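You operate a simulated robot arm through the tools that you are given. There is no shell and no other tool.

You are at the controls of a simulated robot arm. One attempt, no reset.

Task
Strip hub and spacer off the stub, then run the nut back on.
Fine: rest the nut on its peg meanwhile; stand both parts on the grey bench.
Where things are to end (x, y in the base frame): silver hub within 60 mm of [590, 230]; black spacer within 60 mm of [410, 180].

The check looks at the end state, three seconds after you hand in, the way a careful person would. Anything else that was tipped, shoved, dropped, spilled or broken makes it a failure.

Robot
A 7-joint arm with a two-finger parallel gripper, fixed in place. Base frame: the origin is on the floor under the middle of its stand, x ahead of it, y to its left, z up; the work surface is at about z = 860. Units: mm, rad, N and s.
With the tool pointing down near the work surface it reaches from about 240 to 680 mm from the base axis. Its first joint turns from -1.152 to 1.152 rad. Payload 2.4 kg.
The TCP is the grasp point between the finger pads, 30 mm short of the fingertips. In the tool frame z runs along the fingers and y along their closing line. The gripper opens to 94 mm. The fingers are 28 mm wide and 10 mm thick; the gripper's body (50 by 96 mm) begins 55 mm behind the TCP.
Orientation is that of the tool frame in the base frame, as a unit quaternion [w, x, y, z]. With the fingers straight down and closing along the base's y, the tool's x points along the base's -x, its y along +y and its z along -z.

Tools
- The arm moves only by the tool servo_tool. Its argument "targets" is one flat list of numbers, 7 for each row, row after row: the shift along the tool's x, y, z in m, then the turn, a rotation vector about the tool's x, y, z in rad, then the gripper command, from -1 (shut) to 1 (fully open), values between in proportion. In form: [dx, dy, dz, wx, wy, wz, grip, dx, dy, dz, wx, wy, wz, grip, ...]. A call has 1 to 20 rows; each row shifts and turns the commanded pose from where the row before left it, along the tool's axes as they then stand. Rows are played at 5 a second. More than 50 mm and 0.15 rad between two rows, or a gripper value outside its range, and nothing of the call is played. Where a pose cannot be reached the arm comes as near as it can. A force on the tool above 40 N (or 10 N above the force at the start of the call, whichever is more), or a blocked arm, ends the call early, and 0.2 s more pass. The fingers move at their own pace (about 153 mm/s each) and stop on an object; they squeeze with about 26 N. The grip force told is the motor's: it shows also when the fingers shut on nothing. Time passes only in rows, and 0.2 s behind the last, so rows that do not move let the fingers close. It gives the time, the measured TCP pose, the force on the tool (base axes), the opening and the grip force at its end, in the units of the frame above (readings bear some noise), with the torque about the TCP (base axes, N m) and any sound that the robot's microphone picked up.
- Cameras (640 x 400 px; columns grow to the right, rows downward): "scene" is fixed at [40, 475.7, 1442.8]; the picture's right is [-0.72, -0.70, 0.00], its down [-0.42, 0.43, -0.80] and it looks along [0.56, -0.57, -0.60] (base axes); focal length 321 px, centre (320, 200). "wrist" rides on the gripper at [76, 14, -102] in the tool frame; the picture's right is [-0.18, 0.98, 0.00], its down [-0.75, -0.14, -0.64] and it looks along [-0.63, -0.12, 0.77] (tool axes); focal length 243 px, centre (320, 200). There is no depth. A picture from a camera that has moved, and an enlarged one, comes with that camera's place and axes in the base frame and with its lens.
- camera(camera): a new picture of that camera. It takes no simulated time.
- inspect(camera, box): a new picture of the part [left, top, right, bottom] of that camera's present view, enlarged. It takes no simulated time.
- close_job(): hands the job in; it is judged then, once.

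Nothing tells you positions but the pictures and the camera data. Unless the task says otherwise, let go and move clear before handing in.

The tools are called after "Request:" as name(argument=value, ...) on one line, values as JSON. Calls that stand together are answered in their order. servo_tool: Moves the arm, as the interface text tells. Its arguments: {"type":"object","properties":{"targets":{"type":"array"}},"required":["targets"]} The other tools are called the same way: camera (camera) takes a picture; inspect (camera, box) takes an enlarged picture of a part of a camera's view; close_job () hands the job in.

At the start:

```text
time: 0.0
tcp_pos: [378.1, -31.1, 1206.8]
tcp_rot: [0.0, 0.0, 1.0, 0.0]
ft_force: [-0.4, 0.4, 1.2]
ft_torque: [-0.02, -0.02, 0.0]
gripper_width: 94.1
grip_force: 0.1
```

scene: 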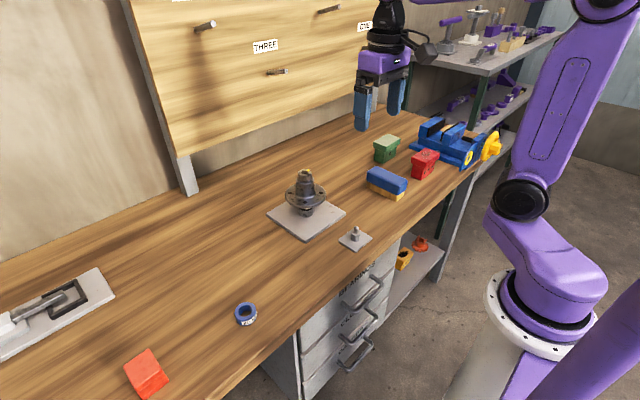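
wrist: 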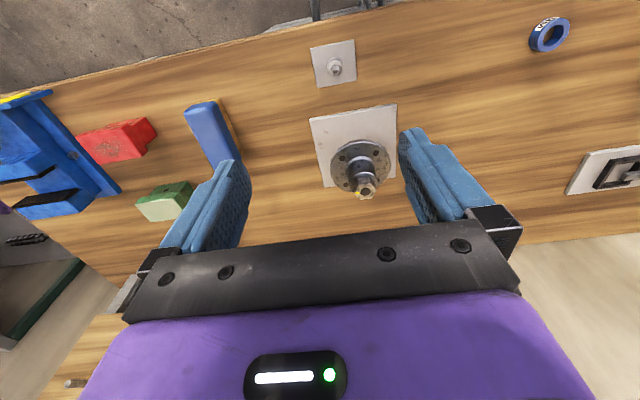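

I see a stub with a flanged hub and a nut on a grey plate near the middle of the bench, with a small peg plate beside it. I'll zoom in to locate everything before moving.

Request:
inspect(camera="scene", box=[250, 150, 390, 260])

Request:
inspect(camera="wrist", box=[290, 30, 430, 210])

Request:
inspect(camera="scene", box=[0, 230, 280, 400])

```text
3.64 times, centred on (320, 205) of scene
camera zoom: at [40.0, 475.7, 1442.8], right [-0.72, -0.7, 0.0], down [-0.42, 0.43, -0.8], along [0.56, -0.57, -0.6], focal length 1168 px, centre (320, 182)
```

zoom: 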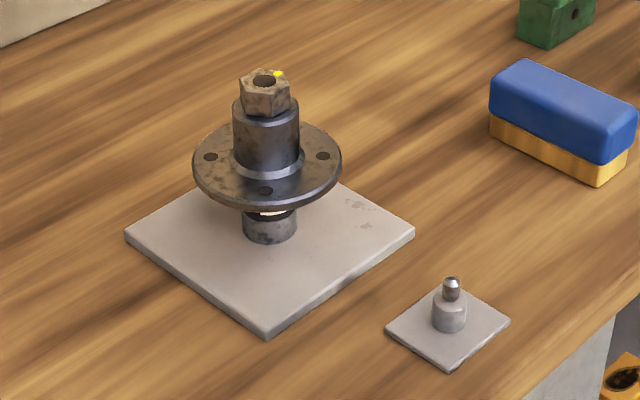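

```text
2.22 times, centred on (360, 120) of wrist
camera zoom: at [301.4, -16.8, 1310.4], right [0.18, 0.98, 0.0], down [0.75, -0.14, 0.64], along [0.63, -0.12, -0.77], focal length 539 px, centre (231, 378)
```

zoom: 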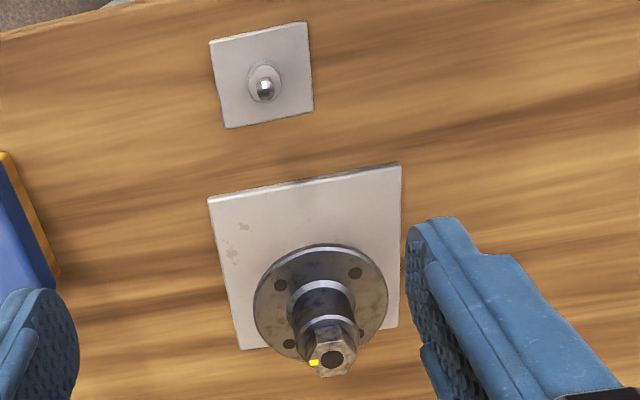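

```text
2.29 times, centred on (140, 315) of scene
camera zoom: at [40.0, 475.7, 1442.8], right [-0.72, -0.7, 0.0], down [-0.42, 0.43, -0.8], along [0.56, -0.57, -0.6], focal length 734 px, centre (731, -63)
```

zoom: 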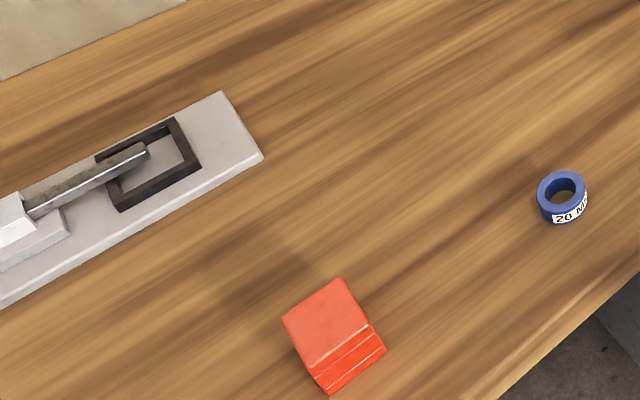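

The stub stands near (550, 7) with the nut top at roughly z≈1005, and the peg is near (393, -15). Next I'll zoom tighter on the stack to work out which part is the hub and which the spacer.

Request:
inspect(camera="scene", box=[280, 160, 332, 220])

Request:
inspect(camera="wrist", box=[325, 130, 400, 205])

Request:
inspect(camera="scene", box=[335, 220, 375, 255])

Request:
inspect(camera="scene", box=[350, 90, 510, 210])

```text
6.67 times, centred on (306, 190) of scene
camera zoom: at [40.0, 475.7, 1442.8], right [-0.72, -0.7, 0.0], down [-0.42, 0.43, -0.8], along [0.56, -0.57, -0.6], focal length 2141 px, centre (413, 267)
```

zoom: 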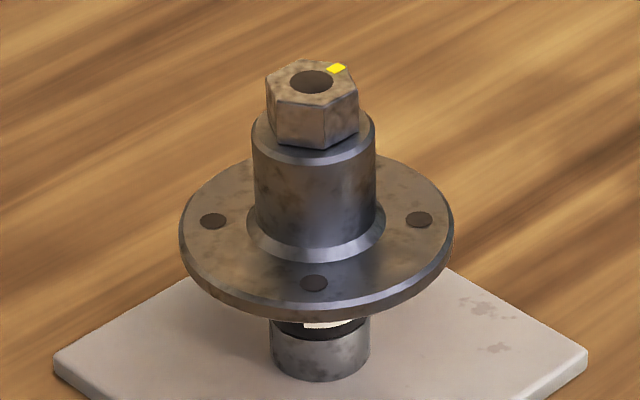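

```text
5.33 times, centred on (362, 168) of wrist
camera zoom: at [301.4, -16.8, 1310.4], right [0.18, 0.98, 0.0], down [0.75, -0.14, 0.64], along [0.63, -0.12, -0.77], focal length 1294 px, centre (93, 373)
```

zoom: 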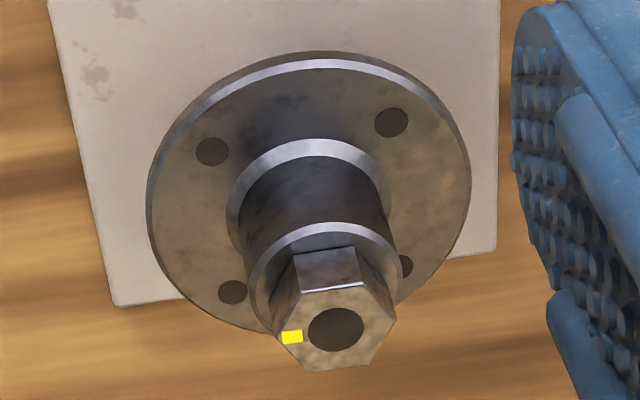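

```text
11.43 times, centred on (355, 238) of scene
camera zoom: at [40.0, 475.7, 1442.8], right [-0.72, -0.7, 0.0], down [-0.42, 0.43, -0.8], along [0.56, -0.57, -0.6], focal length 3670 px, centre (-80, -229)
```

zoom: 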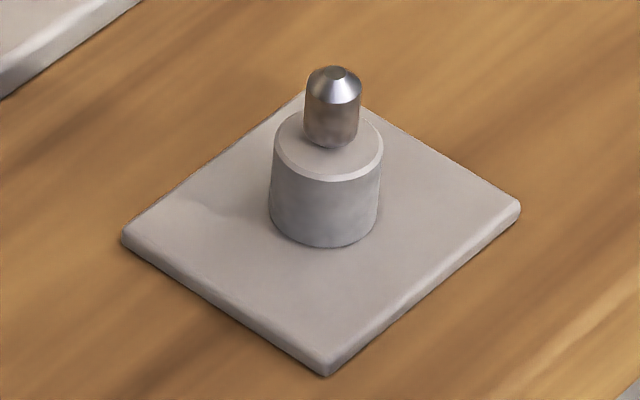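

```text
3.33 times, centred on (430, 150) of scene
camera zoom: at [40.0, 475.7, 1442.8], right [-0.72, -0.7, 0.0], down [-0.42, 0.43, -0.8], along [0.56, -0.57, -0.6], focal length 1070 px, centre (-47, 367)
```

zoom: 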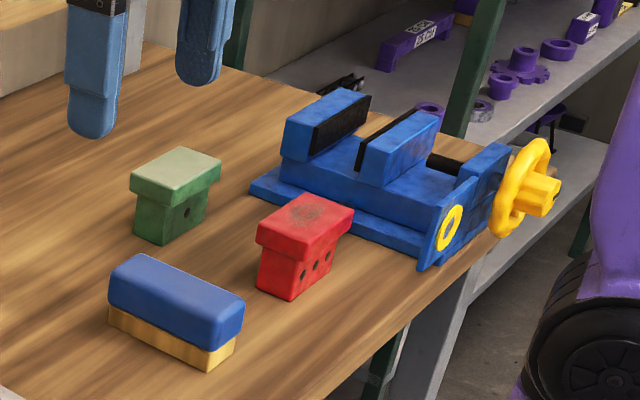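

The order from the top is nut, silver hub (boss plus ~109 mm flange), then a thin black spacer on the silver base shoulder. I'll move the wrist camera closer to get real dimensions.

Request:
servo_tool(targets=[-0.01, 0.0077, 0.0236, 0, 0, 0, 1, -0.01, 0.0077, 0.0236, 0, 0, 0, 1, -0.01, 0.0077, 0.0236, 0, 0, 0, 1, -0.01, 0.0077, 0.0236, 0, 0, 0, 1, -0.01, 0.0077, 0.0236, 0, 0, 0, 1, -0.01, 0.0077, 0.0236, 0, 0, 0, 1, -0.01, 0.0077, 0.0236, 0, 0, 0, 1, 0, 0, 0, 0, 0, 0, 1])

Request:
camera(camera="wrist")

Request:
camera(camera="scene")

```text
time: 1.8
tcp_pos: [449.8, 21.7, 1041.4]
tcp_rot: [0.0, 0.0, 1.0, 0.0]
ft_force: [-0.7, 0.2, 0.6]
ft_torque: [-0.03, 0.0, 0.0]
gripper_width: 93.9
grip_force: 0.0
```

```text
taken
camera wrist: at [373.7, 37.0, 1144.9], right [0.18, 0.98, 0.0], down [0.75, -0.14, 0.64], along [0.63, -0.12, -0.77], focal length 243 px, centre (320, 200)
```

wrist: 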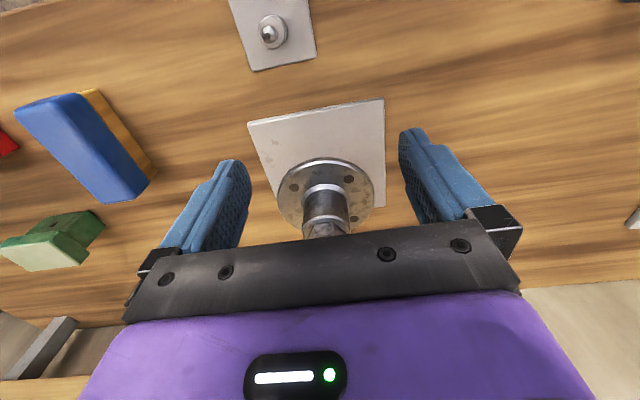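

```text
taken
```

scene: 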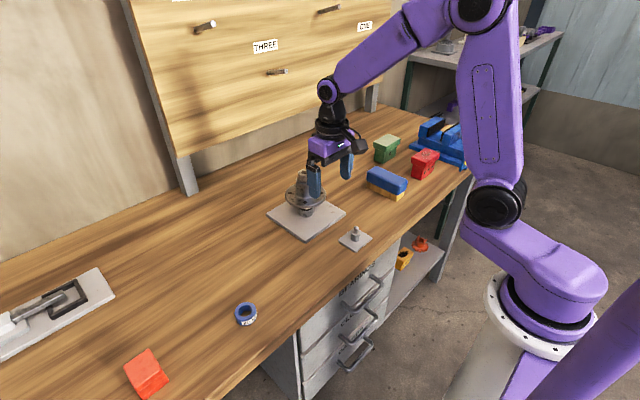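

Request:
inspect(camera="wrist", box=[240, 90, 400, 245])

Request:
inspect(camera="wrist", box=[220, 0, 330, 80])

```text
2.58 times, centred on (320, 168) of wrist
camera zoom: at [373.7, 37.0, 1144.9], right [0.18, 0.98, 0.0], down [0.75, -0.14, 0.64], along [0.63, -0.12, -0.77], focal length 626 px, centre (320, 284)
```

zoom: 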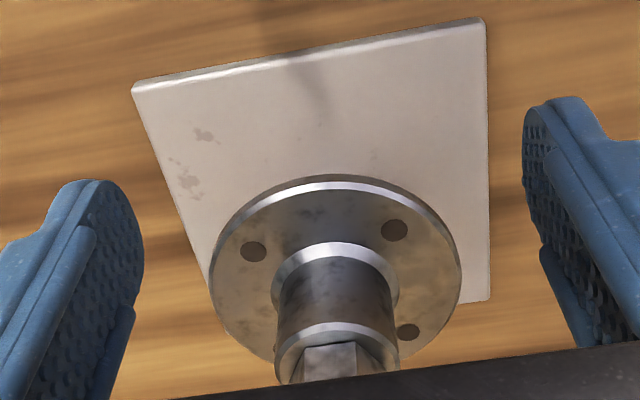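

```text
5.00 times, centred on (275, 40) of wrist
camera zoom: at [373.7, 37.0, 1144.9], right [0.18, 0.98, 0.0], down [0.75, -0.14, 0.64], along [0.63, -0.12, -0.77], focal length 1213 px, centre (545, 1000)
```

zoom: 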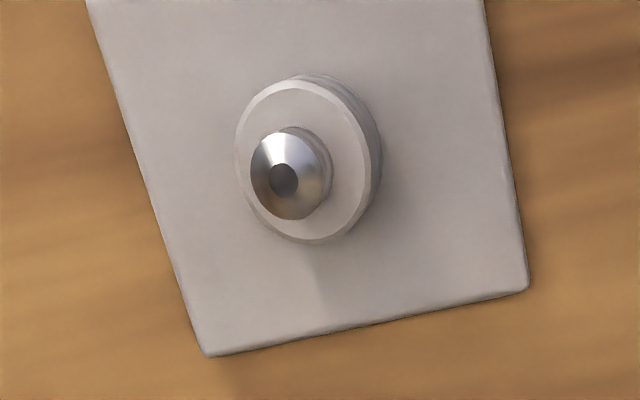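

Triangulation puts the stub axis near (553, 9) and the peg near (390, -10). I'll go above the nut and look straight down between the fingers to refine it.

Request:
servo_tool(targets=[0, 0, -0.017, 0, 0, 0, 1, 0, 0, -0.017, 0, 0, 0, 1, -0.025, -0.003, 0, 0, 0, 0, 1, -0.025, -0.003, 0, 0, 0, 0, 1, -0.025, -0.003, 0, 0, 0, 0, 1, -0.026, -0.003, 0, 0, 0, 0, 1, 0, 0, 0, 0, 0, 0, 1])

Request:
camera(camera="wrist")

Request:
inspect(camera="scene", box=[250, 110, 390, 230])

```text
time: 3.4
tcp_pos: [548.6, 9.8, 1075.6]
tcp_rot: [0.0, -0.001, 1.0, 0.0]
ft_force: [0.5, 0.6, -0.1]
ft_torque: [-0.02, -0.03, -0.06]
gripper_width: 94.2
grip_force: 0.0
```

```text
taken
camera wrist: at [472.1, 24.7, 1179.2], right [0.18, 0.98, 0.0], down [0.75, -0.14, 0.64], along [0.63, -0.12, -0.77], focal length 243 px, centre (320, 200)
```

wrist: 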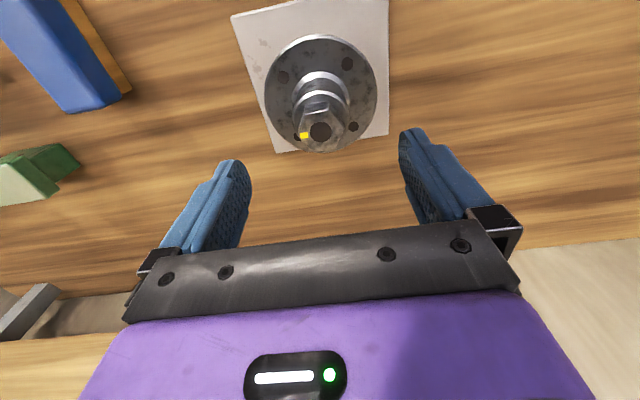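

```text
3.33 times, centred on (320, 170) of scene
camera zoom: at [40.0, 475.7, 1442.8], right [-0.72, -0.7, 0.0], down [-0.42, 0.43, -0.8], along [0.56, -0.57, -0.6], focal length 1070 px, centre (320, 300)
```

zoom: 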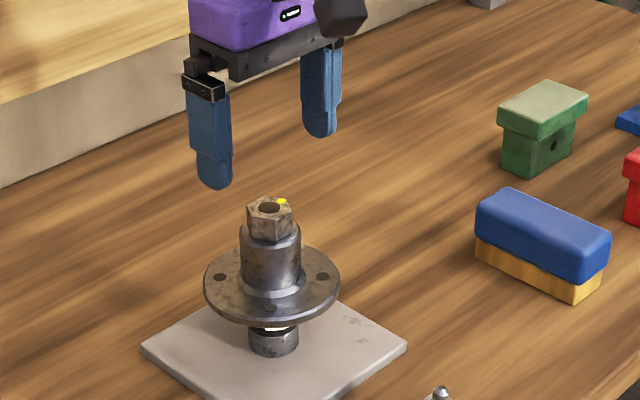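

Request:
inspect(camera="wrist", box=[280, 60, 360, 160])

Request:
inspect(camera="wrist", box=[220, 0, 400, 160])

```text
4.00 times, centred on (320, 110) of wrist
camera zoom: at [472.1, 24.7, 1179.2], right [0.18, 0.98, 0.0], down [0.75, -0.14, 0.64], along [0.63, -0.12, -0.77], focal length 970 px, centre (320, 560)
```

zoom: 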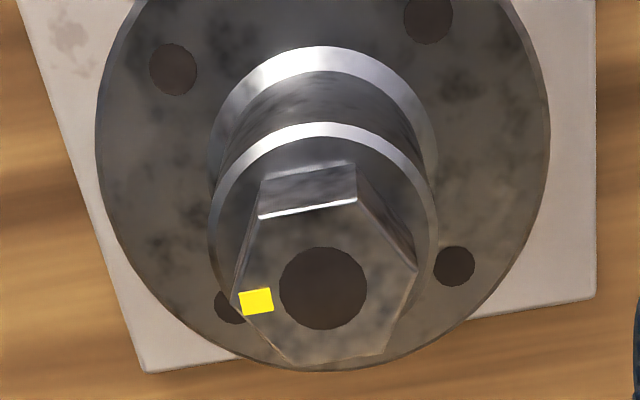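

```text
2.50 times, centred on (310, 80) of wrist
camera zoom: at [472.1, 24.7, 1179.2], right [0.18, 0.98, 0.0], down [0.75, -0.14, 0.64], along [0.63, -0.12, -0.77], focal length 606 px, centre (345, 500)
```

zoom: 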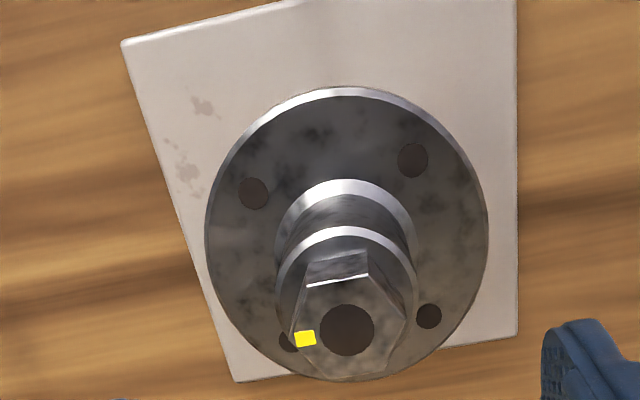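

The nut top is at about (550, 10, 1003.5), ~31 mm across flats with flats facing ±x, so the fingers must be turned ±30° or 90° to sit on flats. I'll try turning the wrist clockwise first to see how much travel there is for the unscrewing.

Request:
servo_tool(targets=[-0.0016, 0.0002, 0, 0, 0, 0.1309, 1, 0, 0, 0, 0, 0, 0.1309, 1, 0, 0, 0, 0, 0, 0.1309, 1, 0, 0, 0, 0, 0, 0.1309, 1, 0, 0, 0, 0, 0, 0.1309, 1, 0, 0, 0, 0, 0, 0.1309, 1, 0, 0, 0, 0, 0, 0.1309, 1, 0, 0, 0, 0, 0, 0.1309, 1, 0, 0, 0, 0, 0, 0.1309, 1, 0, 0, 0, 0, 0, 0.1309, 1, 0, 0, 0, 0, 0, 0.1309, 1, 0, 0, 0, 0, 0, 0.1309, 1, 0, 0, 0, 0, 0, 0, 1])

Request:
camera(camera="wrist")

Request:
camera(camera="scene")

```text
time: 6.2
tcp_pos: [551.0, 11.9, 1077.5]
tcp_rot: [0.0, 0.708, 0.706, -0.001]
ft_force: [0.2, 0.3, 0.7]
ft_torque: [0.02, 0.0, -0.02]
gripper_width: 93.9
grip_force: 0.0
```

```text
taken
camera wrist: at [565.0, 87.4, 1179.4], right [0.98, -0.19, 0.0], down [-0.14, -0.75, 0.64], along [-0.12, -0.63, -0.77], focal length 243 px, centre (320, 200)
```

wrist: 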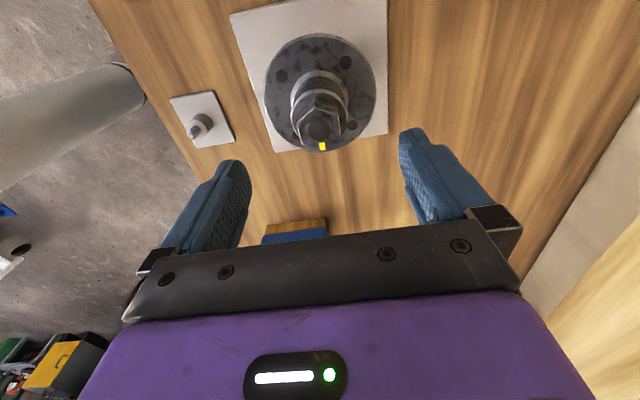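

```text
taken
```

scene: 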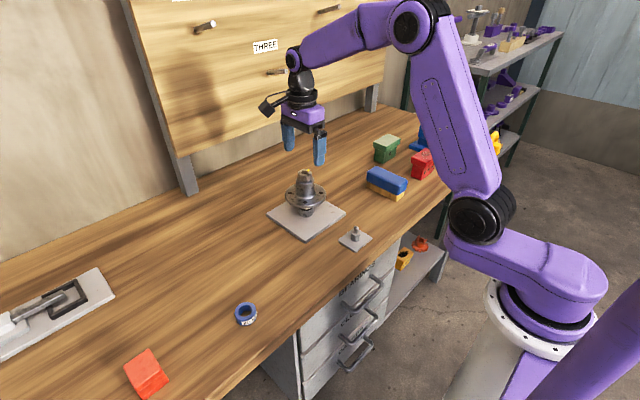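

The 90° turn was reached, so the closing line is now along x, straight onto the ±x flats. I'll zoom in to check the centring.

Request:
inspect(camera="wrist", box=[280, 60, 360, 160])

```text
4.00 times, centred on (320, 110) of wrist
camera zoom: at [565.0, 87.4, 1179.4], right [0.98, -0.19, 0.0], down [-0.14, -0.75, 0.64], along [-0.12, -0.63, -0.77], focal length 970 px, centre (320, 560)
```

zoom: 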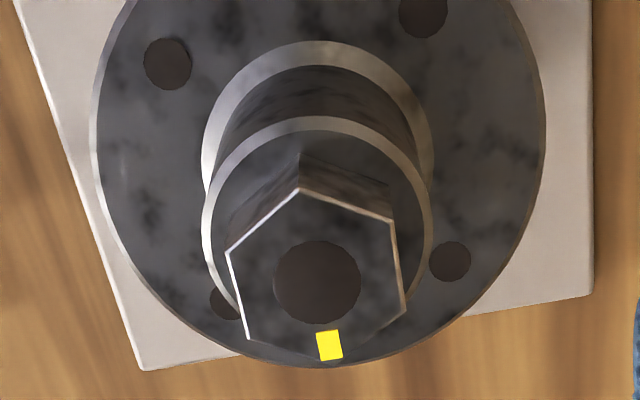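

The nut is centred within 1 mm and the flats are square to the fingers. I'll descend so the fingertips stop just above the hub boss, then check before closing.

Request:
servo_tool(targets=[0, -0.0007, 0.019, 0, 0, 0, 1, 0, 0, 0.019, 0, 0, 0, 1, 0, 0, 0.012, 0, 0, 0, 0.2, 0, 0, 0.006, 0, 0, 0, 0, 0, 0, 0, 0, 0, 0, 0])

Request:
inspect(camera="scene", box=[260, 110, 350, 210])

Request:
inspect(camera="wrist", box=[240, 80, 400, 230])

```text
time: 7.4
tcp_pos: [550.0, 11.1, 1020.1]
tcp_rot: [0.001, 0.707, 0.707, 0.0]
ft_force: [1.0, -0.6, -0.4]
ft_torque: [0.01, -0.02, -0.03]
gripper_width: 46.7
grip_force: 0.0
```

```text
4.00 times, centred on (305, 160) of scene
camera zoom: at [40.0, 475.7, 1442.8], right [-0.72, -0.7, 0.0], down [-0.42, 0.43, -0.8], along [0.56, -0.57, -0.6], focal length 1285 px, centre (380, 360)
```

zoom: 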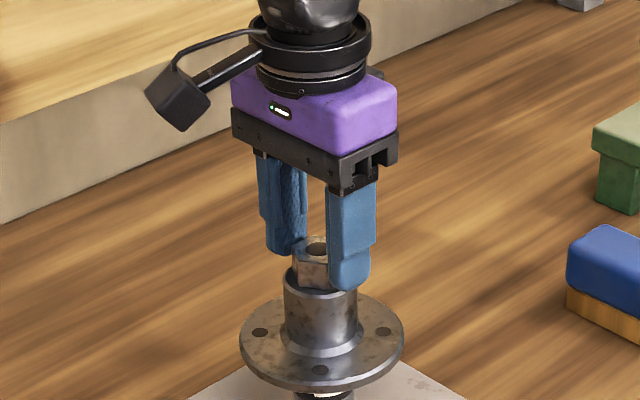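

```text
2.67 times, centred on (320, 155) of wrist
camera zoom: at [564.6, 87.9, 1122.6], right [0.98, -0.18, 0.0], down [-0.14, -0.75, 0.64], along [-0.12, -0.63, -0.77], focal length 647 px, centre (320, 320)
```

zoom: 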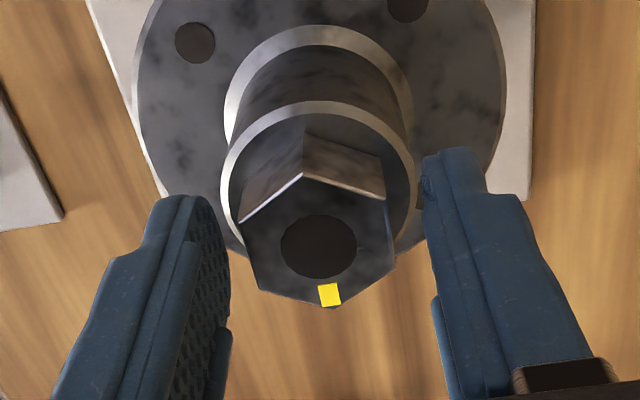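

The fingers straddle the nut with tips a few mm above the boss. I'll go 1.5 mm lower and close on the flats.

Request:
servo_tool(targets=[0, 0, 0.0015, 0, 0, 0, -0.2, 0, 0, 0, 0, 0, 0, -0.4, 0, 0, 0, 0, 0, 0, -1, 0, 0, 0, 0, 0, 0, -1, 0, 0, 0, 0, 0, 0, -1])

Request:
inspect(camera="wrist", box=[240, 80, 400, 230])

```text
time: 8.6
tcp_pos: [549.2, 11.4, 1018.6]
tcp_rot: [0.0, 0.706, 0.708, 0.0]
ft_force: [-1.1, 0.5, 0.4]
ft_torque: [0.01, 0.02, 0.02]
gripper_width: 31.1
grip_force: 26.1
```

```text
2.67 times, centred on (320, 155) of wrist
camera zoom: at [564.3, 87.8, 1121.7], right [0.98, -0.18, 0.0], down [-0.14, -0.75, 0.64], along [-0.12, -0.63, -0.77], focal length 647 px, centre (320, 320)
```

zoom: 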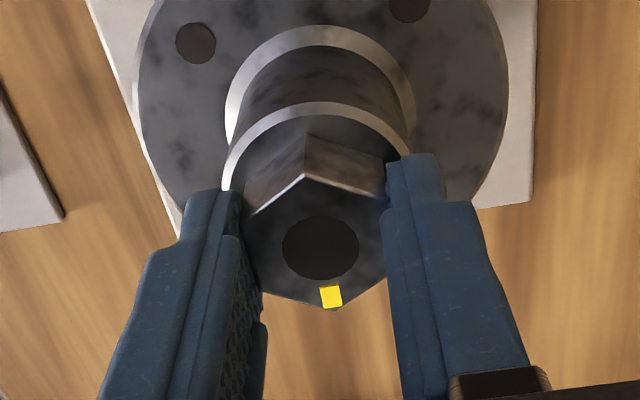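

I've a firm grip at 31.1 mm across flats. Now I'll try a small counter-clockwise turn (seen from above) and watch torque and height.

Request:
servo_tool(targets=[0, 0, 0, 0, 0, -0.08, -1, 0, 0, 0, 0, 0, -0.08, -1, 0, 0, 0, 0, 0, -0.08, -1, 0, 0, 0, 0, 0, 0, -1])

Request:
inspect(camera="wrist", box=[240, 80, 400, 230])

```text
time: 9.6
tcp_pos: [550.0, 11.3, 1018.7]
tcp_rot: [0.001, 0.617, 0.787, 0.001]
ft_force: [0.6, 0.3, 2.1]
ft_torque: [0.0, 0.04, -0.01]
gripper_width: 31.3
grip_force: 25.8
```

```text
2.67 times, centred on (320, 155) of wrist
camera zoom: at [545.2, 89.0, 1121.8], right [1.0, 0.06, 0.0], down [0.04, -0.77, 0.64], along [0.04, -0.64, -0.77], focal length 647 px, centre (320, 320)
```

zoom: 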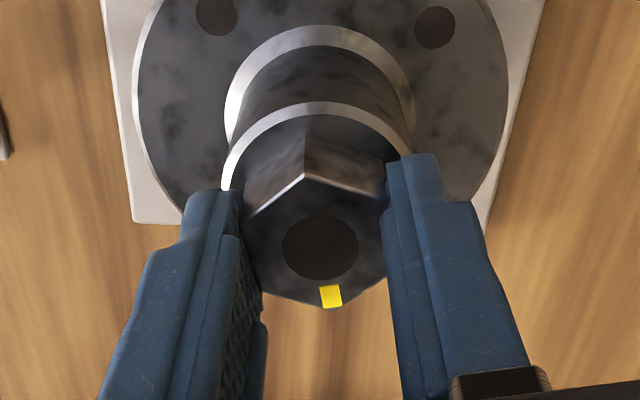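

The nut turns freely counter-clockwise while the hub stays put. I'll continue turning with a very small lift and watch the vertical force.

Request:
servo_tool(targets=[0, 0, 0, 0, 0, -0.13, -1, 0, 0, 0, 0, 0, -0.13, -1, 0, 0, 0, 0, 0, -0.13, -1, 0, 0, 0, 0, 0, -0.13, -1, 0, 0, 0, 0, 0, -0.13, -1, 0, 0, 0, 0, 0, -0.13, -1, 0, 0, 0, 0, 0, -0.13, -1, 0, 0, 0, 0, 0, -0.13, -1, 0, 0, 0, 0, 0, -0.13, -1, 0, 0, 0, 0, 0, -0.13, -1, 0, 0, 0, 0, 0, 0, -1])

Request:
inspect(camera="wrist", box=[240, 80, 400, 230])

Request:
inspect(camera="scene", box=[280, 140, 340, 200])

```text
time: 12.0
tcp_pos: [549.4, 11.1, 1020.4]
tcp_rot: [0.0, 0.014, 1.0, -0.001]
ft_force: [-2.7, -1.0, 13.4]
ft_torque: [0.02, 0.1, -0.03]
gripper_width: 31.3
grip_force: 25.9
```

```text
2.67 times, centred on (320, 155) of wrist
camera zoom: at [473.3, 27.3, 1122.1], right [0.21, 0.98, 0.0], down [0.75, -0.16, 0.64], along [0.63, -0.14, -0.77], focal length 647 px, centre (320, 320)
```

zoom: 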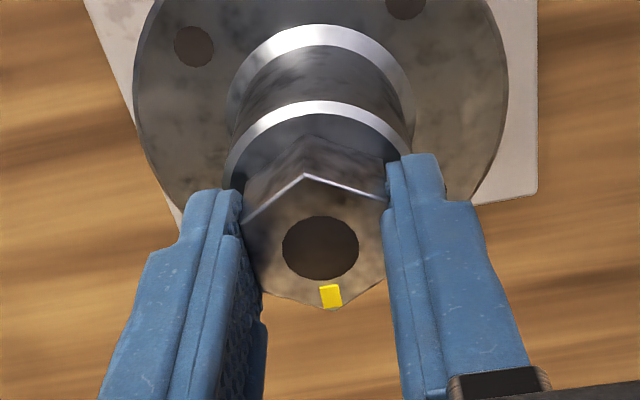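

```text
6.67 times, centred on (310, 170) of scene
camera zoom: at [39.7, 475.7, 1442.8], right [-0.72, -0.7, 0.0], down [-0.42, 0.43, -0.8], along [0.56, -0.57, -0.6], focal length 2141 px, centre (387, 400)
```

zoom: 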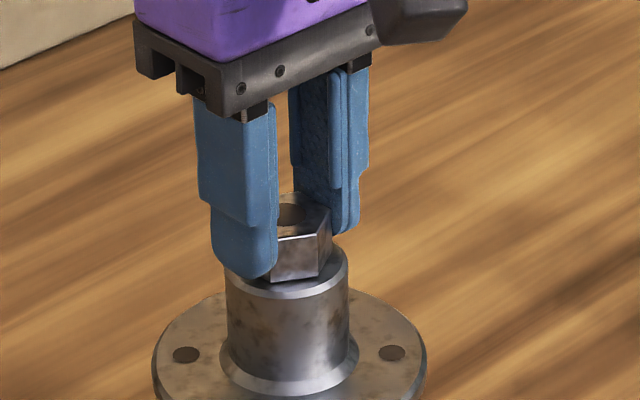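

The nut is rising with the turn: the force is +13 N since I haven't followed it up, so this is a normal right-hand thread. I'll take up 0.5 mm to find the stiffness, then keep turning.

Request:
servo_tool(targets=[0, 0, -0.0005, 0, 0, 0, -1, 0, 0, 0, 0, 0, 0, -1])

```text
time: 12.6
tcp_pos: [549.0, 10.5, 1020.1]
tcp_rot: [0.0, 0.015, 1.0, 0.001]
ft_force: [3.2, -3.0, 5.8]
ft_torque: [-0.06, -0.03, 0.0]
gripper_width: 31.2
grip_force: 26.0
```

Request:
servo_tool(targets=[0, 0, -0.0002, 0, 0, -0.13, -1, 0, 0, -0.0001, 0, 0, -0.13, -1, 0, 0, -7e-05, 0, 0, -0.13, -1, 0, 0, -7e-05, 0, 0, -0.13, -1, 0, 0, -7e-05, 0, 0, -0.13, -1, 0, 0, -7e-05, 0, 0, -0.13, -1, 0, 0, -7e-05, 0, 0, -0.13, -1, 0, 0, -7e-05, 0, 0, -0.13, -1, 0, 0, -7e-05, 0, 0, -0.13, -1, 0, 0, -7e-05, 0, 0, -0.13, -1, 0, 0, -7e-05, 0, 0, -0.13, -1, 0, 0, -7e-05, 0, 0, -0.13, -1, 0, 0, 0, 0, 0, 0, -1])

Request:
camera(camera="scene")

Request:
inspect(camera="scene", box=[280, 140, 340, 200])

```text
time: 15.4
tcp_pos: [548.4, 9.1, 1021.7]
tcp_rot: [0.001, -0.693, 0.721, -0.001]
ft_force: [7.2, -11.4, -0.7]
ft_torque: [-0.34, -0.07, 0.01]
gripper_width: 31.6
grip_force: 25.8
```

```text
taken
```

scene: 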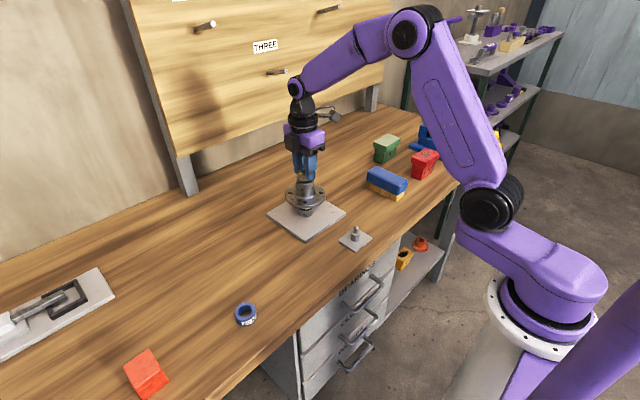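

```text
6.67 times, centred on (310, 170) of scene
camera zoom: at [40.2, 475.4, 1442.9], right [-0.72, -0.7, 0.0], down [-0.42, 0.43, -0.8], along [0.56, -0.57, -0.61], focal length 2141 px, centre (387, 400)
```

zoom: 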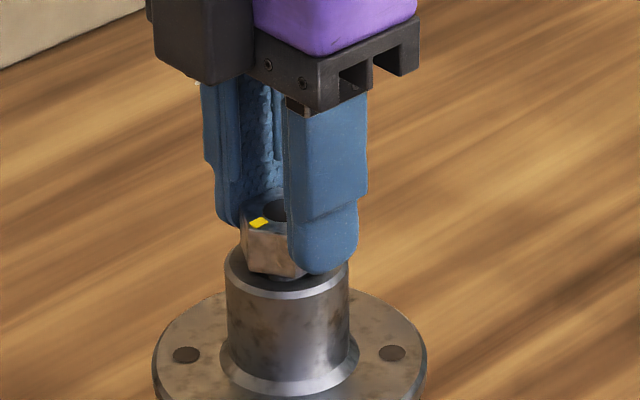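

The nut has turned nearly half a turn and lifted visibly. Lateral force has built up from slight off-centring, so I'll shift ~0.9 mm to relieve it and check.

Request:
servo_tool(targets=[0.0007, -0.0005, 0, 0, 0, 0, -1, 0, 0, 0, 0, 0, 0, -1])

```text
time: 16.0
tcp_pos: [550.1, 9.6, 1020.5]
tcp_rot: [0.001, -0.693, 0.721, 0.0]
ft_force: [5.7, -8.8, 0.2]
ft_torque: [-0.34, -0.16, -0.02]
gripper_width: 31.4
grip_force: 25.8
```

Request:
inspect(camera="wrist", box=[240, 80, 400, 230])

```text
2.67 times, centred on (320, 155) of wrist
camera zoom: at [532.6, -65.5, 1123.5], right [-0.97, 0.22, 0.0], down [0.17, 0.75, 0.64], along [0.14, 0.63, -0.77], focal length 647 px, centre (320, 320)
```

zoom: 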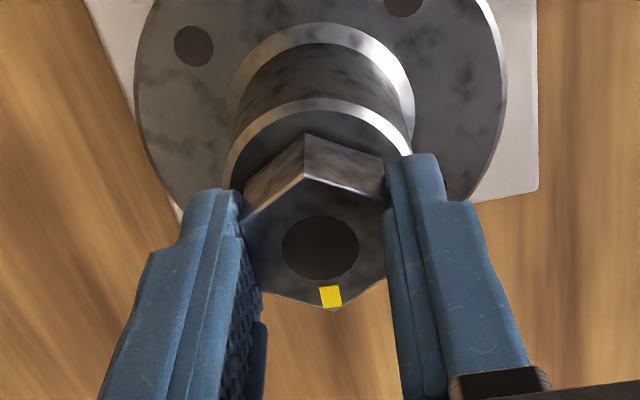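

Request:
servo_tool(targets=[0.0015, -0.0008, 0, 0, 0, 0, -1, 0, 0, 0, 0, 0, 0, -1])

```text
time: 16.6
tcp_pos: [549.8, 9.6, 1020.9]
tcp_rot: [0.0, -0.693, 0.721, 0.002]
ft_force: [-2.4, -1.4, 2.8]
ft_torque: [-0.12, -0.08, 0.0]
gripper_width: 31.2
grip_force: 25.9
```

Forces are relieved. I'll keep turning counter-clockwise in a short burst to see whether the wrist has more travel.

Request:
servo_tool(targets=[0, 0, -0.0001, 0, 0, -0.13, -1, 0, 0, -7e-05, 0, 0, -0.13, -1, 0, 0, -7e-05, 0, 0, -0.13, -1, 0, 0, -7e-05, 0, 0, -0.13, -1, 0, 0, -7e-05, 0, 0, -0.13, -1, 0, 0, -7e-05, 0, 0, -0.13, -1, 0, 0, 0, 0, 0, 0, -1])

```text
time: 18.2
tcp_pos: [550.3, 9.7, 1021.6]
tcp_rot: [0.0, 0.916, -0.401, -0.001]
ft_force: [-5.6, 9.3, -0.2]
ft_torque: [0.31, 0.15, -0.01]
gripper_width: 31.1
grip_force: 26.6
```

Request:
servo_tool(targets=[-0.001, -0.0004, 0, 0, 0, 0, -1, 0, 0, 0, 0, 0, 0, -1])

Request:
inspect(camera="wrist", box=[240, 80, 400, 230])

Request:
inspect(camera="scene", box=[280, 140, 340, 200])

```text
time: 18.8
tcp_pos: [549.7, 9.3, 1022.8]
tcp_rot: [0.0, 0.915, -0.403, 0.0]
ft_force: [-1.6, 7.3, -0.1]
ft_torque: [0.3, 0.27, 0.0]
gripper_width: 31.3
grip_force: 25.7
```

```text
2.67 times, centred on (320, 155) of wrist
camera zoom: at [591.2, -55.6, 1124.6], right [-0.85, -0.53, 0.0], down [-0.4, 0.65, 0.64], along [-0.34, 0.55, -0.77], focal length 647 px, centre (320, 320)
```

zoom: 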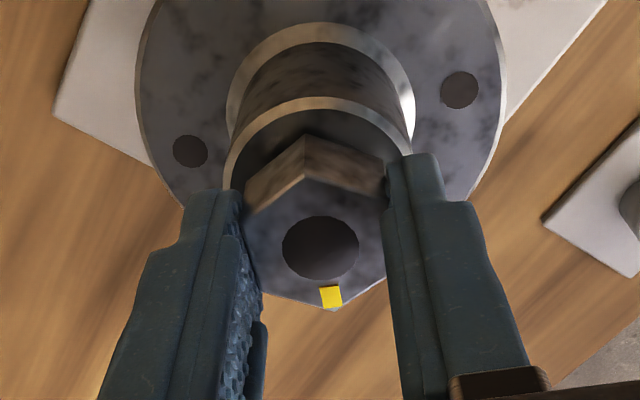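

```text
6.67 times, centred on (310, 170) of scene
camera zoom: at [39.9, 475.9, 1442.7], right [-0.72, -0.7, 0.0], down [-0.42, 0.43, -0.8], along [0.56, -0.57, -0.6], focal length 2141 px, centre (387, 400)
```

zoom: 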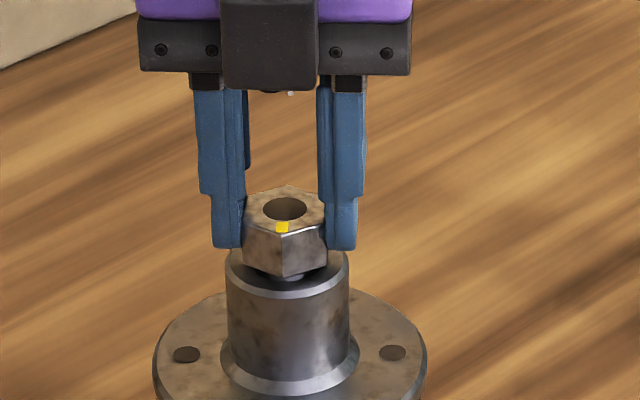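

Request:
servo_tool(targets=[-0.0006, -0.0005, -7e-05, 0, 0, -0.13, -1, 0, 0, -7e-05, 0, 0, -0.13, -1, 0, 0, -7e-05, 0, 0, -0.13, -1, 0, 0, -7e-05, 0, 0, -0.13, -1, 0, 0, -7e-05, 0, 0, -0.13, -1, 0, 0, -7e-05, 0, 0, -0.13, -1, 0, 0, 0, 0, 0, 0, -1])

Request:
camera(camera="scene")

```text
time: 20.4
tcp_pos: [549.3, 9.5, 1021.6]
tcp_rot: [-0.001, 1.0, -0.025, 0.0]
ft_force: [-1.1, 1.9, -0.5]
ft_torque: [0.12, 0.02, 0.01]
gripper_width: 31.0
grip_force: 26.1
```

```text
taken
```

scene: 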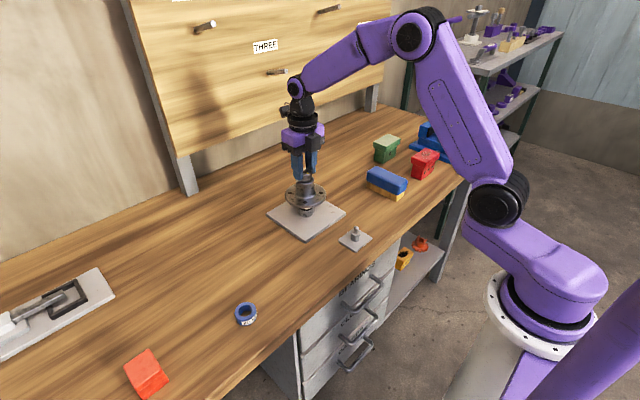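

Request:
servo_tool(targets=[0, 0, -7e-05, 0, 0, -0.13, -1, 0, 0, -7e-05, 0, 0, -0.13, -1, 0, 0, -7e-05, 0, 0, -0.13, -1, 0, 0, -7e-05, 0, 0, -0.13, -1, 0, 0, 0, 0, 0, 0, -1])

```text
time: 20.8
tcp_pos: [554.5, 10.2, 1021.6]
tcp_rot: [-0.008, 1.0, 0.014, -0.007]
ft_force: [-2.9, 3.1, 1.9]
ft_torque: [0.04, 0.02, -0.02]
gripper_width: 31.4
grip_force: 25.9
out of reach, approached as far as the arm can: row 2
stopped in row 2: the force on the tool passed its limit at 52 N (the readings are from after the stop); the commanded pose is now the measured one
```

I hit the wrist limit near -180° and the call stopped, with the TCP shifted. I'll look carefully before doing anything else.

Request:
inspect(camera="wrist", box=[240, 80, 400, 230])

Request:
inspect(camera="scene", box=[265, 140, 345, 240])

```text
2.67 times, centred on (320, 155) of wrist
camera zoom: at [632.6, -3.1, 1122.8], right [-0.16, -0.99, -0.01], down [-0.75, 0.11, 0.65], along [-0.65, 0.11, -0.76], focal length 647 px, centre (320, 320)
```

zoom: 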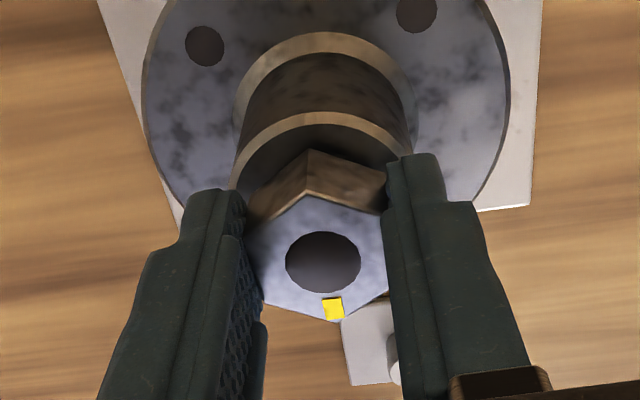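

```text
4.00 times, centred on (305, 190) of scene
camera zoom: at [39.8, 475.8, 1442.7], right [-0.72, -0.7, 0.0], down [-0.42, 0.43, -0.8], along [0.56, -0.57, -0.6], focal length 1285 px, centre (380, 240)
```

zoom: 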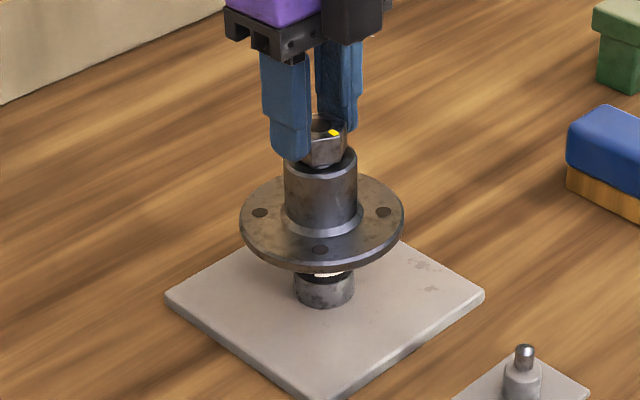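

The nut is still threaded and everything is fine; the grip just slid ~4 mm along the flats at the wrist limit. I'll open, recentre and remove the small tilt.

Request:
servo_tool(targets=[0, 0, 0, 0, 0, 0, 0.2, 0, 0, 0, 0, 0, 0, 0.2, -0.0045, 0.0003, 0, -0.016, 0.014, 0, 0.2, 0, 0, 0, 0, 0, 0, 0.2])

Request:
inspect(camera="wrist", box=[240, 80, 400, 230])

```text
time: 21.8
tcp_pos: [550.8, 8.7, 1020.0]
tcp_rot: [0.001, 1.0, 0.014, 0.001]
ft_force: [0.1, 0.7, -0.4]
ft_torque: [-0.03, 0.0, 0.02]
gripper_width: 56.4
grip_force: 0.0
```

```text
2.67 times, centred on (320, 155) of wrist
camera zoom: at [626.7, -2.7, 1123.8], right [-0.16, -0.99, 0.0], down [-0.76, 0.12, 0.64], along [-0.63, 0.1, -0.77], focal length 647 px, centre (320, 320)
```

zoom: 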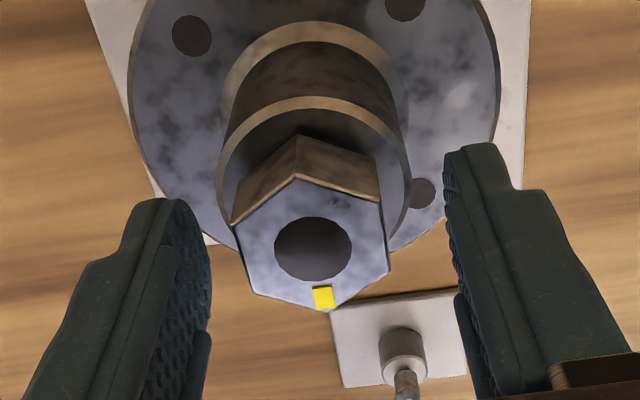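

Request:
servo_tool(targets=[-0.0005, -0.0015, 0, 0, 0, 0.1309, 0.2, 0, 0, 0, 0, 0, 0.1309, 0.2, 0, 0, 0, 0, 0, 0.1309, 0.2, 0, 0, 0, 0, 0, 0.1309, 0.2, 0, 0, 0, 0, 0, 0.1309, 0.2, 0, 0, 0, 0, 0, 0.1309, 0.2, 0, 0, 0, 0, 0, 0.1309, 0.2, 0, 0, 0, 0, 0, 0.1309, 0.2, 0, 0, 0, 0, 0, 0.1309, 0.2, 0, 0, 0, 0, 0, 0.1309, 0.2, 0, 0, 0, 0, 0, 0.1309, 0.2, 0, 0, 0, 0, 0, 0.1309, 0.2, 0, 0, 0, 0, 0, 0.1309, 0.2, 0, 0, 0, 0, 0, 0.1309, 0.2, 0, 0, 0, 0, 0, 0.1309, 0.2, 0, 0, 0, 0, 0, 0.1309, 0.2, 0, 0, 0, 0, 0, 0.1309, 0.2, 0, 0, 0, 0, 0, 0.1309, 0.2, 0, 0, 0, 0, 0, 0.1309, 0.2, 0, 0, 0, 0, 0, 0.1309, 0.2])

Request:
inspect(camera="wrist", box=[240, 80, 400, 230])

```text
time: 26.0
tcp_pos: [549.9, 10.2, 1021.2]
tcp_rot: [0.0, -0.27, 0.963, -0.001]
ft_force: [-0.2, 0.7, 0.8]
ft_torque: [-0.03, 0.02, -0.01]
gripper_width: 56.6
grip_force: 0.1
```

```text
2.67 times, centred on (320, 155) of wrist
camera zoom: at [477.1, -16.6, 1124.1], right [-0.35, 0.94, 0.0], down [0.72, 0.27, 0.64], along [0.6, 0.23, -0.77], focal length 647 px, centre (320, 320)
```

zoom: 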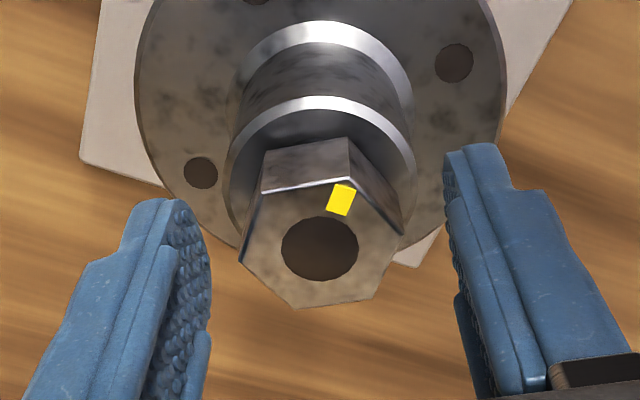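

Request:
servo_tool(targets=[0, 0, 0, 0, 0, 0.1309, 0.2, 0, 0, 0, 0, 0, 0.1309, 0.2, 0, 0, 0, 0, 0, 0.1309, 0.2, 0, 0, 0, 0, 0, 0.1309, 0.2, 0, 0, 0, 0, 0, 0.1309, 0.2, 0, 0, 0, 0, 0, 0.1309, 0.2, 0, 0, 0, 0, 0, 0.1309, 0.2, 0, 0, 0, 0, 0, 0.1309, 0.2, 0, 0, 0, 0, 0, 0.1309, 0.2, 0, 0, 0, 0, 0, 0.1309, 0.2, 0, 0, 0, 0, 0, 0.1309, 0.2, 0, 0, 0, 0, 0, 0.1309, 0.2, 0, 0, 0, 0, 0, 0.1309, 0.2, 0, 0, 0, 0, 0, 0.1309, 0.2, 0, 0, 0, 0, 0, 0.1309, 0.2, 0, 0, 0, 0, 0, 0.1309, 0.2, 0, 0, 0, 0, 0, 0.1309, 0.2, 0, 0, 0, 0, 0, 0.1309, 0.2, 0, 0, 0, 0, 0, 0.1309, 0.2, 0, 0, 0, 0, 0, 0.1309, 0.2])

Request:
inspect(camera="wrist", box=[240, 80, 400, 230])

```text
time: 30.2
tcp_pos: [549.2, 9.8, 1021.3]
tcp_rot: [0.001, 0.86, 0.511, -0.001]
ft_force: [1.4, 0.7, 0.5]
ft_torque: [0.02, -0.01, 0.03]
gripper_width: 56.3
grip_force: 0.0
```

```text
2.67 times, centred on (320, 155) of wrist
camera zoom: at [598.7, 70.3, 1123.9], right [0.77, -0.63, 0.0], down [-0.48, -0.59, 0.64], along [-0.41, -0.5, -0.77], focal length 647 px, centre (320, 320)
```

zoom: 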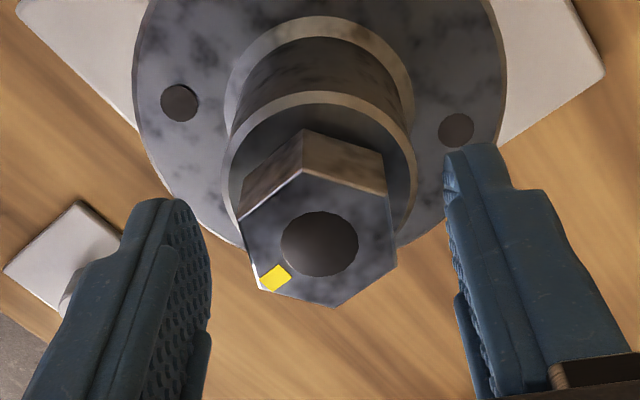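

The wrist reached +118°, so each stroke can be ~290°, and the fingers are aligned with the flats again. I'll recentre slightly, grip and unscrew another stroke.

Request:
servo_tool(targets=[0.0008, 0.0002, 0.001, 0, 0, 0, 0, 0, 0, 0, 0, 0, 0, -1, 0, 0, 0, 0, 0, 0, -1, 0, 0, 0, 0, 0, 0, -1, 0, 0, -7e-05, 0, 0, -0.1309, -1, 0, 0, -7e-05, 0, 0, -0.1309, -1, 0, 0, -7e-05, 0, 0, -0.1309, -1, 0, 0, -7e-05, 0, 0, -0.1309, -1, 0, 0, -7e-05, 0, 0, -0.1309, -1, 0, 0, -7e-05, 0, 0, -0.1309, -1, 0, 0, -7e-05, 0, 0, -0.1309, -1, 0, 0, -7e-05, 0, 0, -0.1309, -1, 0, 0, -7e-05, 0, 0, -0.1309, -1, 0, 0, -7e-05, 0, 0, -0.1309, -1, 0, 0, -7e-05, 0, 0, -0.1309, -1, 0, 0, -7e-05, 0, 0, -0.1309, -1])

Request:
inspect(camera="wrist", box=[240, 80, 400, 230])

Request:
inspect(camera="scene", box=[280, 140, 340, 200])

```text
time: 33.6
tcp_pos: [552.2, 11.4, 1021.6]
tcp_rot: [0.001, 0.245, 0.97, 0.0]
ft_force: [-4.5, -4.8, -0.9]
ft_torque: [-0.14, 0.14, 0.0]
gripper_width: 31.4
grip_force: 25.8
```

```text
2.67 times, centred on (320, 155) of wrist
camera zoom: at [490.7, 60.7, 1124.9], right [0.63, 0.78, 0.0], down [0.6, -0.48, 0.64], along [0.5, -0.4, -0.77], focal length 647 px, centre (320, 320)
```

zoom: 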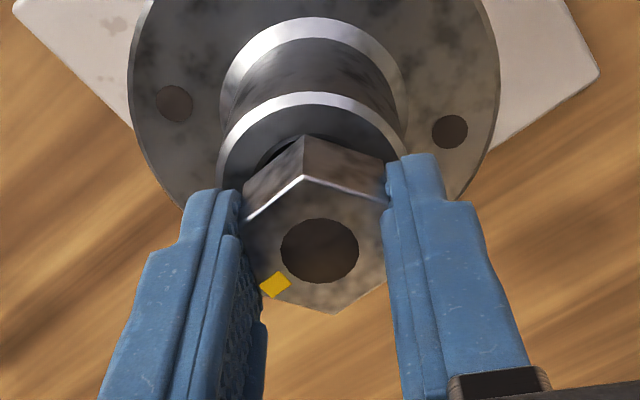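

```text
6.67 times, centred on (310, 170) of scene
camera zoom: at [39.8, 475.6, 1442.8], right [-0.72, -0.7, 0.0], down [-0.42, 0.43, -0.8], along [0.56, -0.57, -0.6], focal length 2141 px, centre (387, 400)
```

zoom: 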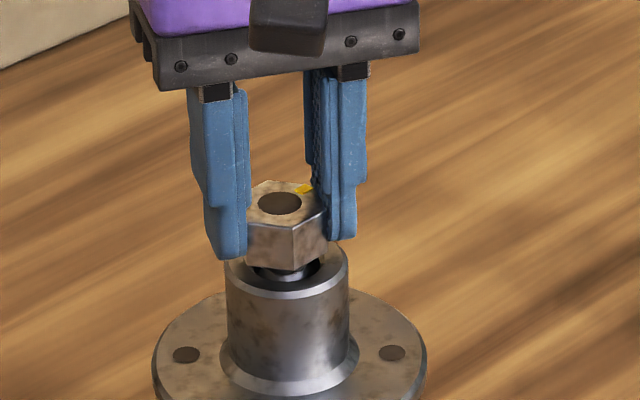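

Threading out nicely; a gap is opening between nut and hub. I'll relieve the side load and continue the stroke.

Request:
servo_tool(targets=[0.0003, -0.001, 0, 0, 0, 0, -1, 0, 0, -7e-05, 0, 0, -0.1309, -1, 0, 0, -7e-05, 0, 0, -0.1309, -1, 0, 0, -7e-05, 0, 0, -0.1309, -1, 0, 0, -7e-05, 0, 0, -0.1309, -1, 0, 0, -7e-05, 0, 0, -0.1309, -1, 0, 0, -7e-05, 0, 0, -0.1309, -1, 0, 0, -7e-05, 0, 0, -0.1309, -1, 0, 0, -7e-05, 0, 0, -0.1309, -1, 0, 0, 0, 0, 0, 0, -1])

Request:
inspect(camera="scene", box=[280, 140, 340, 200])

```text
time: 35.8
tcp_pos: [549.3, 9.9, 1021.0]
tcp_rot: [0.0, -0.273, 0.962, -0.001]
ft_force: [-1.2, -0.2, -1.0]
ft_torque: [0.01, 0.02, 0.0]
gripper_width: 31.3
grip_force: 26.2
```

```text
6.67 times, centred on (310, 170) of scene
camera zoom: at [40.0, 475.7, 1442.8], right [-0.72, -0.7, 0.0], down [-0.42, 0.43, -0.8], along [0.56, -0.57, -0.6], focal length 2141 px, centre (387, 400)
```

zoom: 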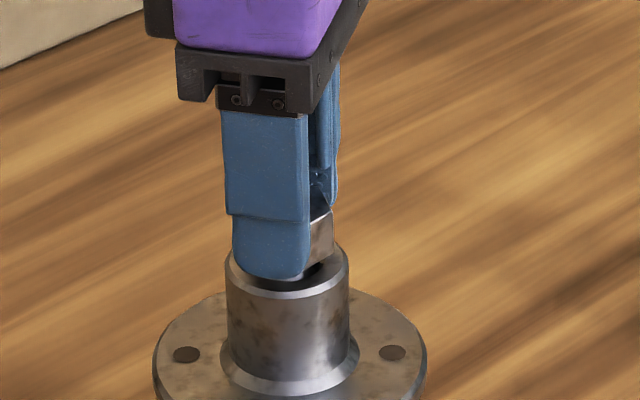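

Forces are almost zero now. I'll do a small lift to test whether the thread is still engaged.

Request:
servo_tool(targets=[0, 0, -0.0008, 0, 0, 0, -1, 0, 0, 0, 0, 0, 0, -1])

```text
time: 36.4
tcp_pos: [549.8, 9.1, 1022.7]
tcp_rot: [0.0, -0.272, 0.962, -0.001]
ft_force: [-1.0, 0.1, 0.3]
ft_torque: [-0.01, 0.0, 0.03]
gripper_width: 31.4
grip_force: 25.7
```

Request:
servo_tool(targets=[0, 0, -0.0015, 0, 0, 0, -1, 0, 0, 0, 0, 0, 0, -1])

Request:
inspect(camera="wrist", box=[240, 80, 400, 230])

```text
time: 37.0
tcp_pos: [549.5, 9.7, 1024.0]
tcp_rot: [0.0, -0.271, 0.962, -0.001]
ft_force: [0.8, 0.4, -0.6]
ft_torque: [0.04, -0.01, 0.01]
gripper_width: 31.1
grip_force: 25.6
```

```text
2.67 times, centred on (320, 155) of wrist
camera zoom: at [476.9, -17.1, 1126.9], right [-0.36, 0.93, 0.0], down [0.72, 0.27, 0.64], along [0.6, 0.23, -0.77], focal length 647 px, centre (320, 320)
```

zoom: 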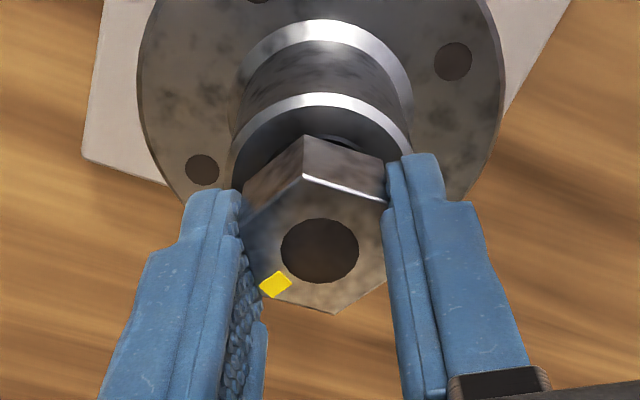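

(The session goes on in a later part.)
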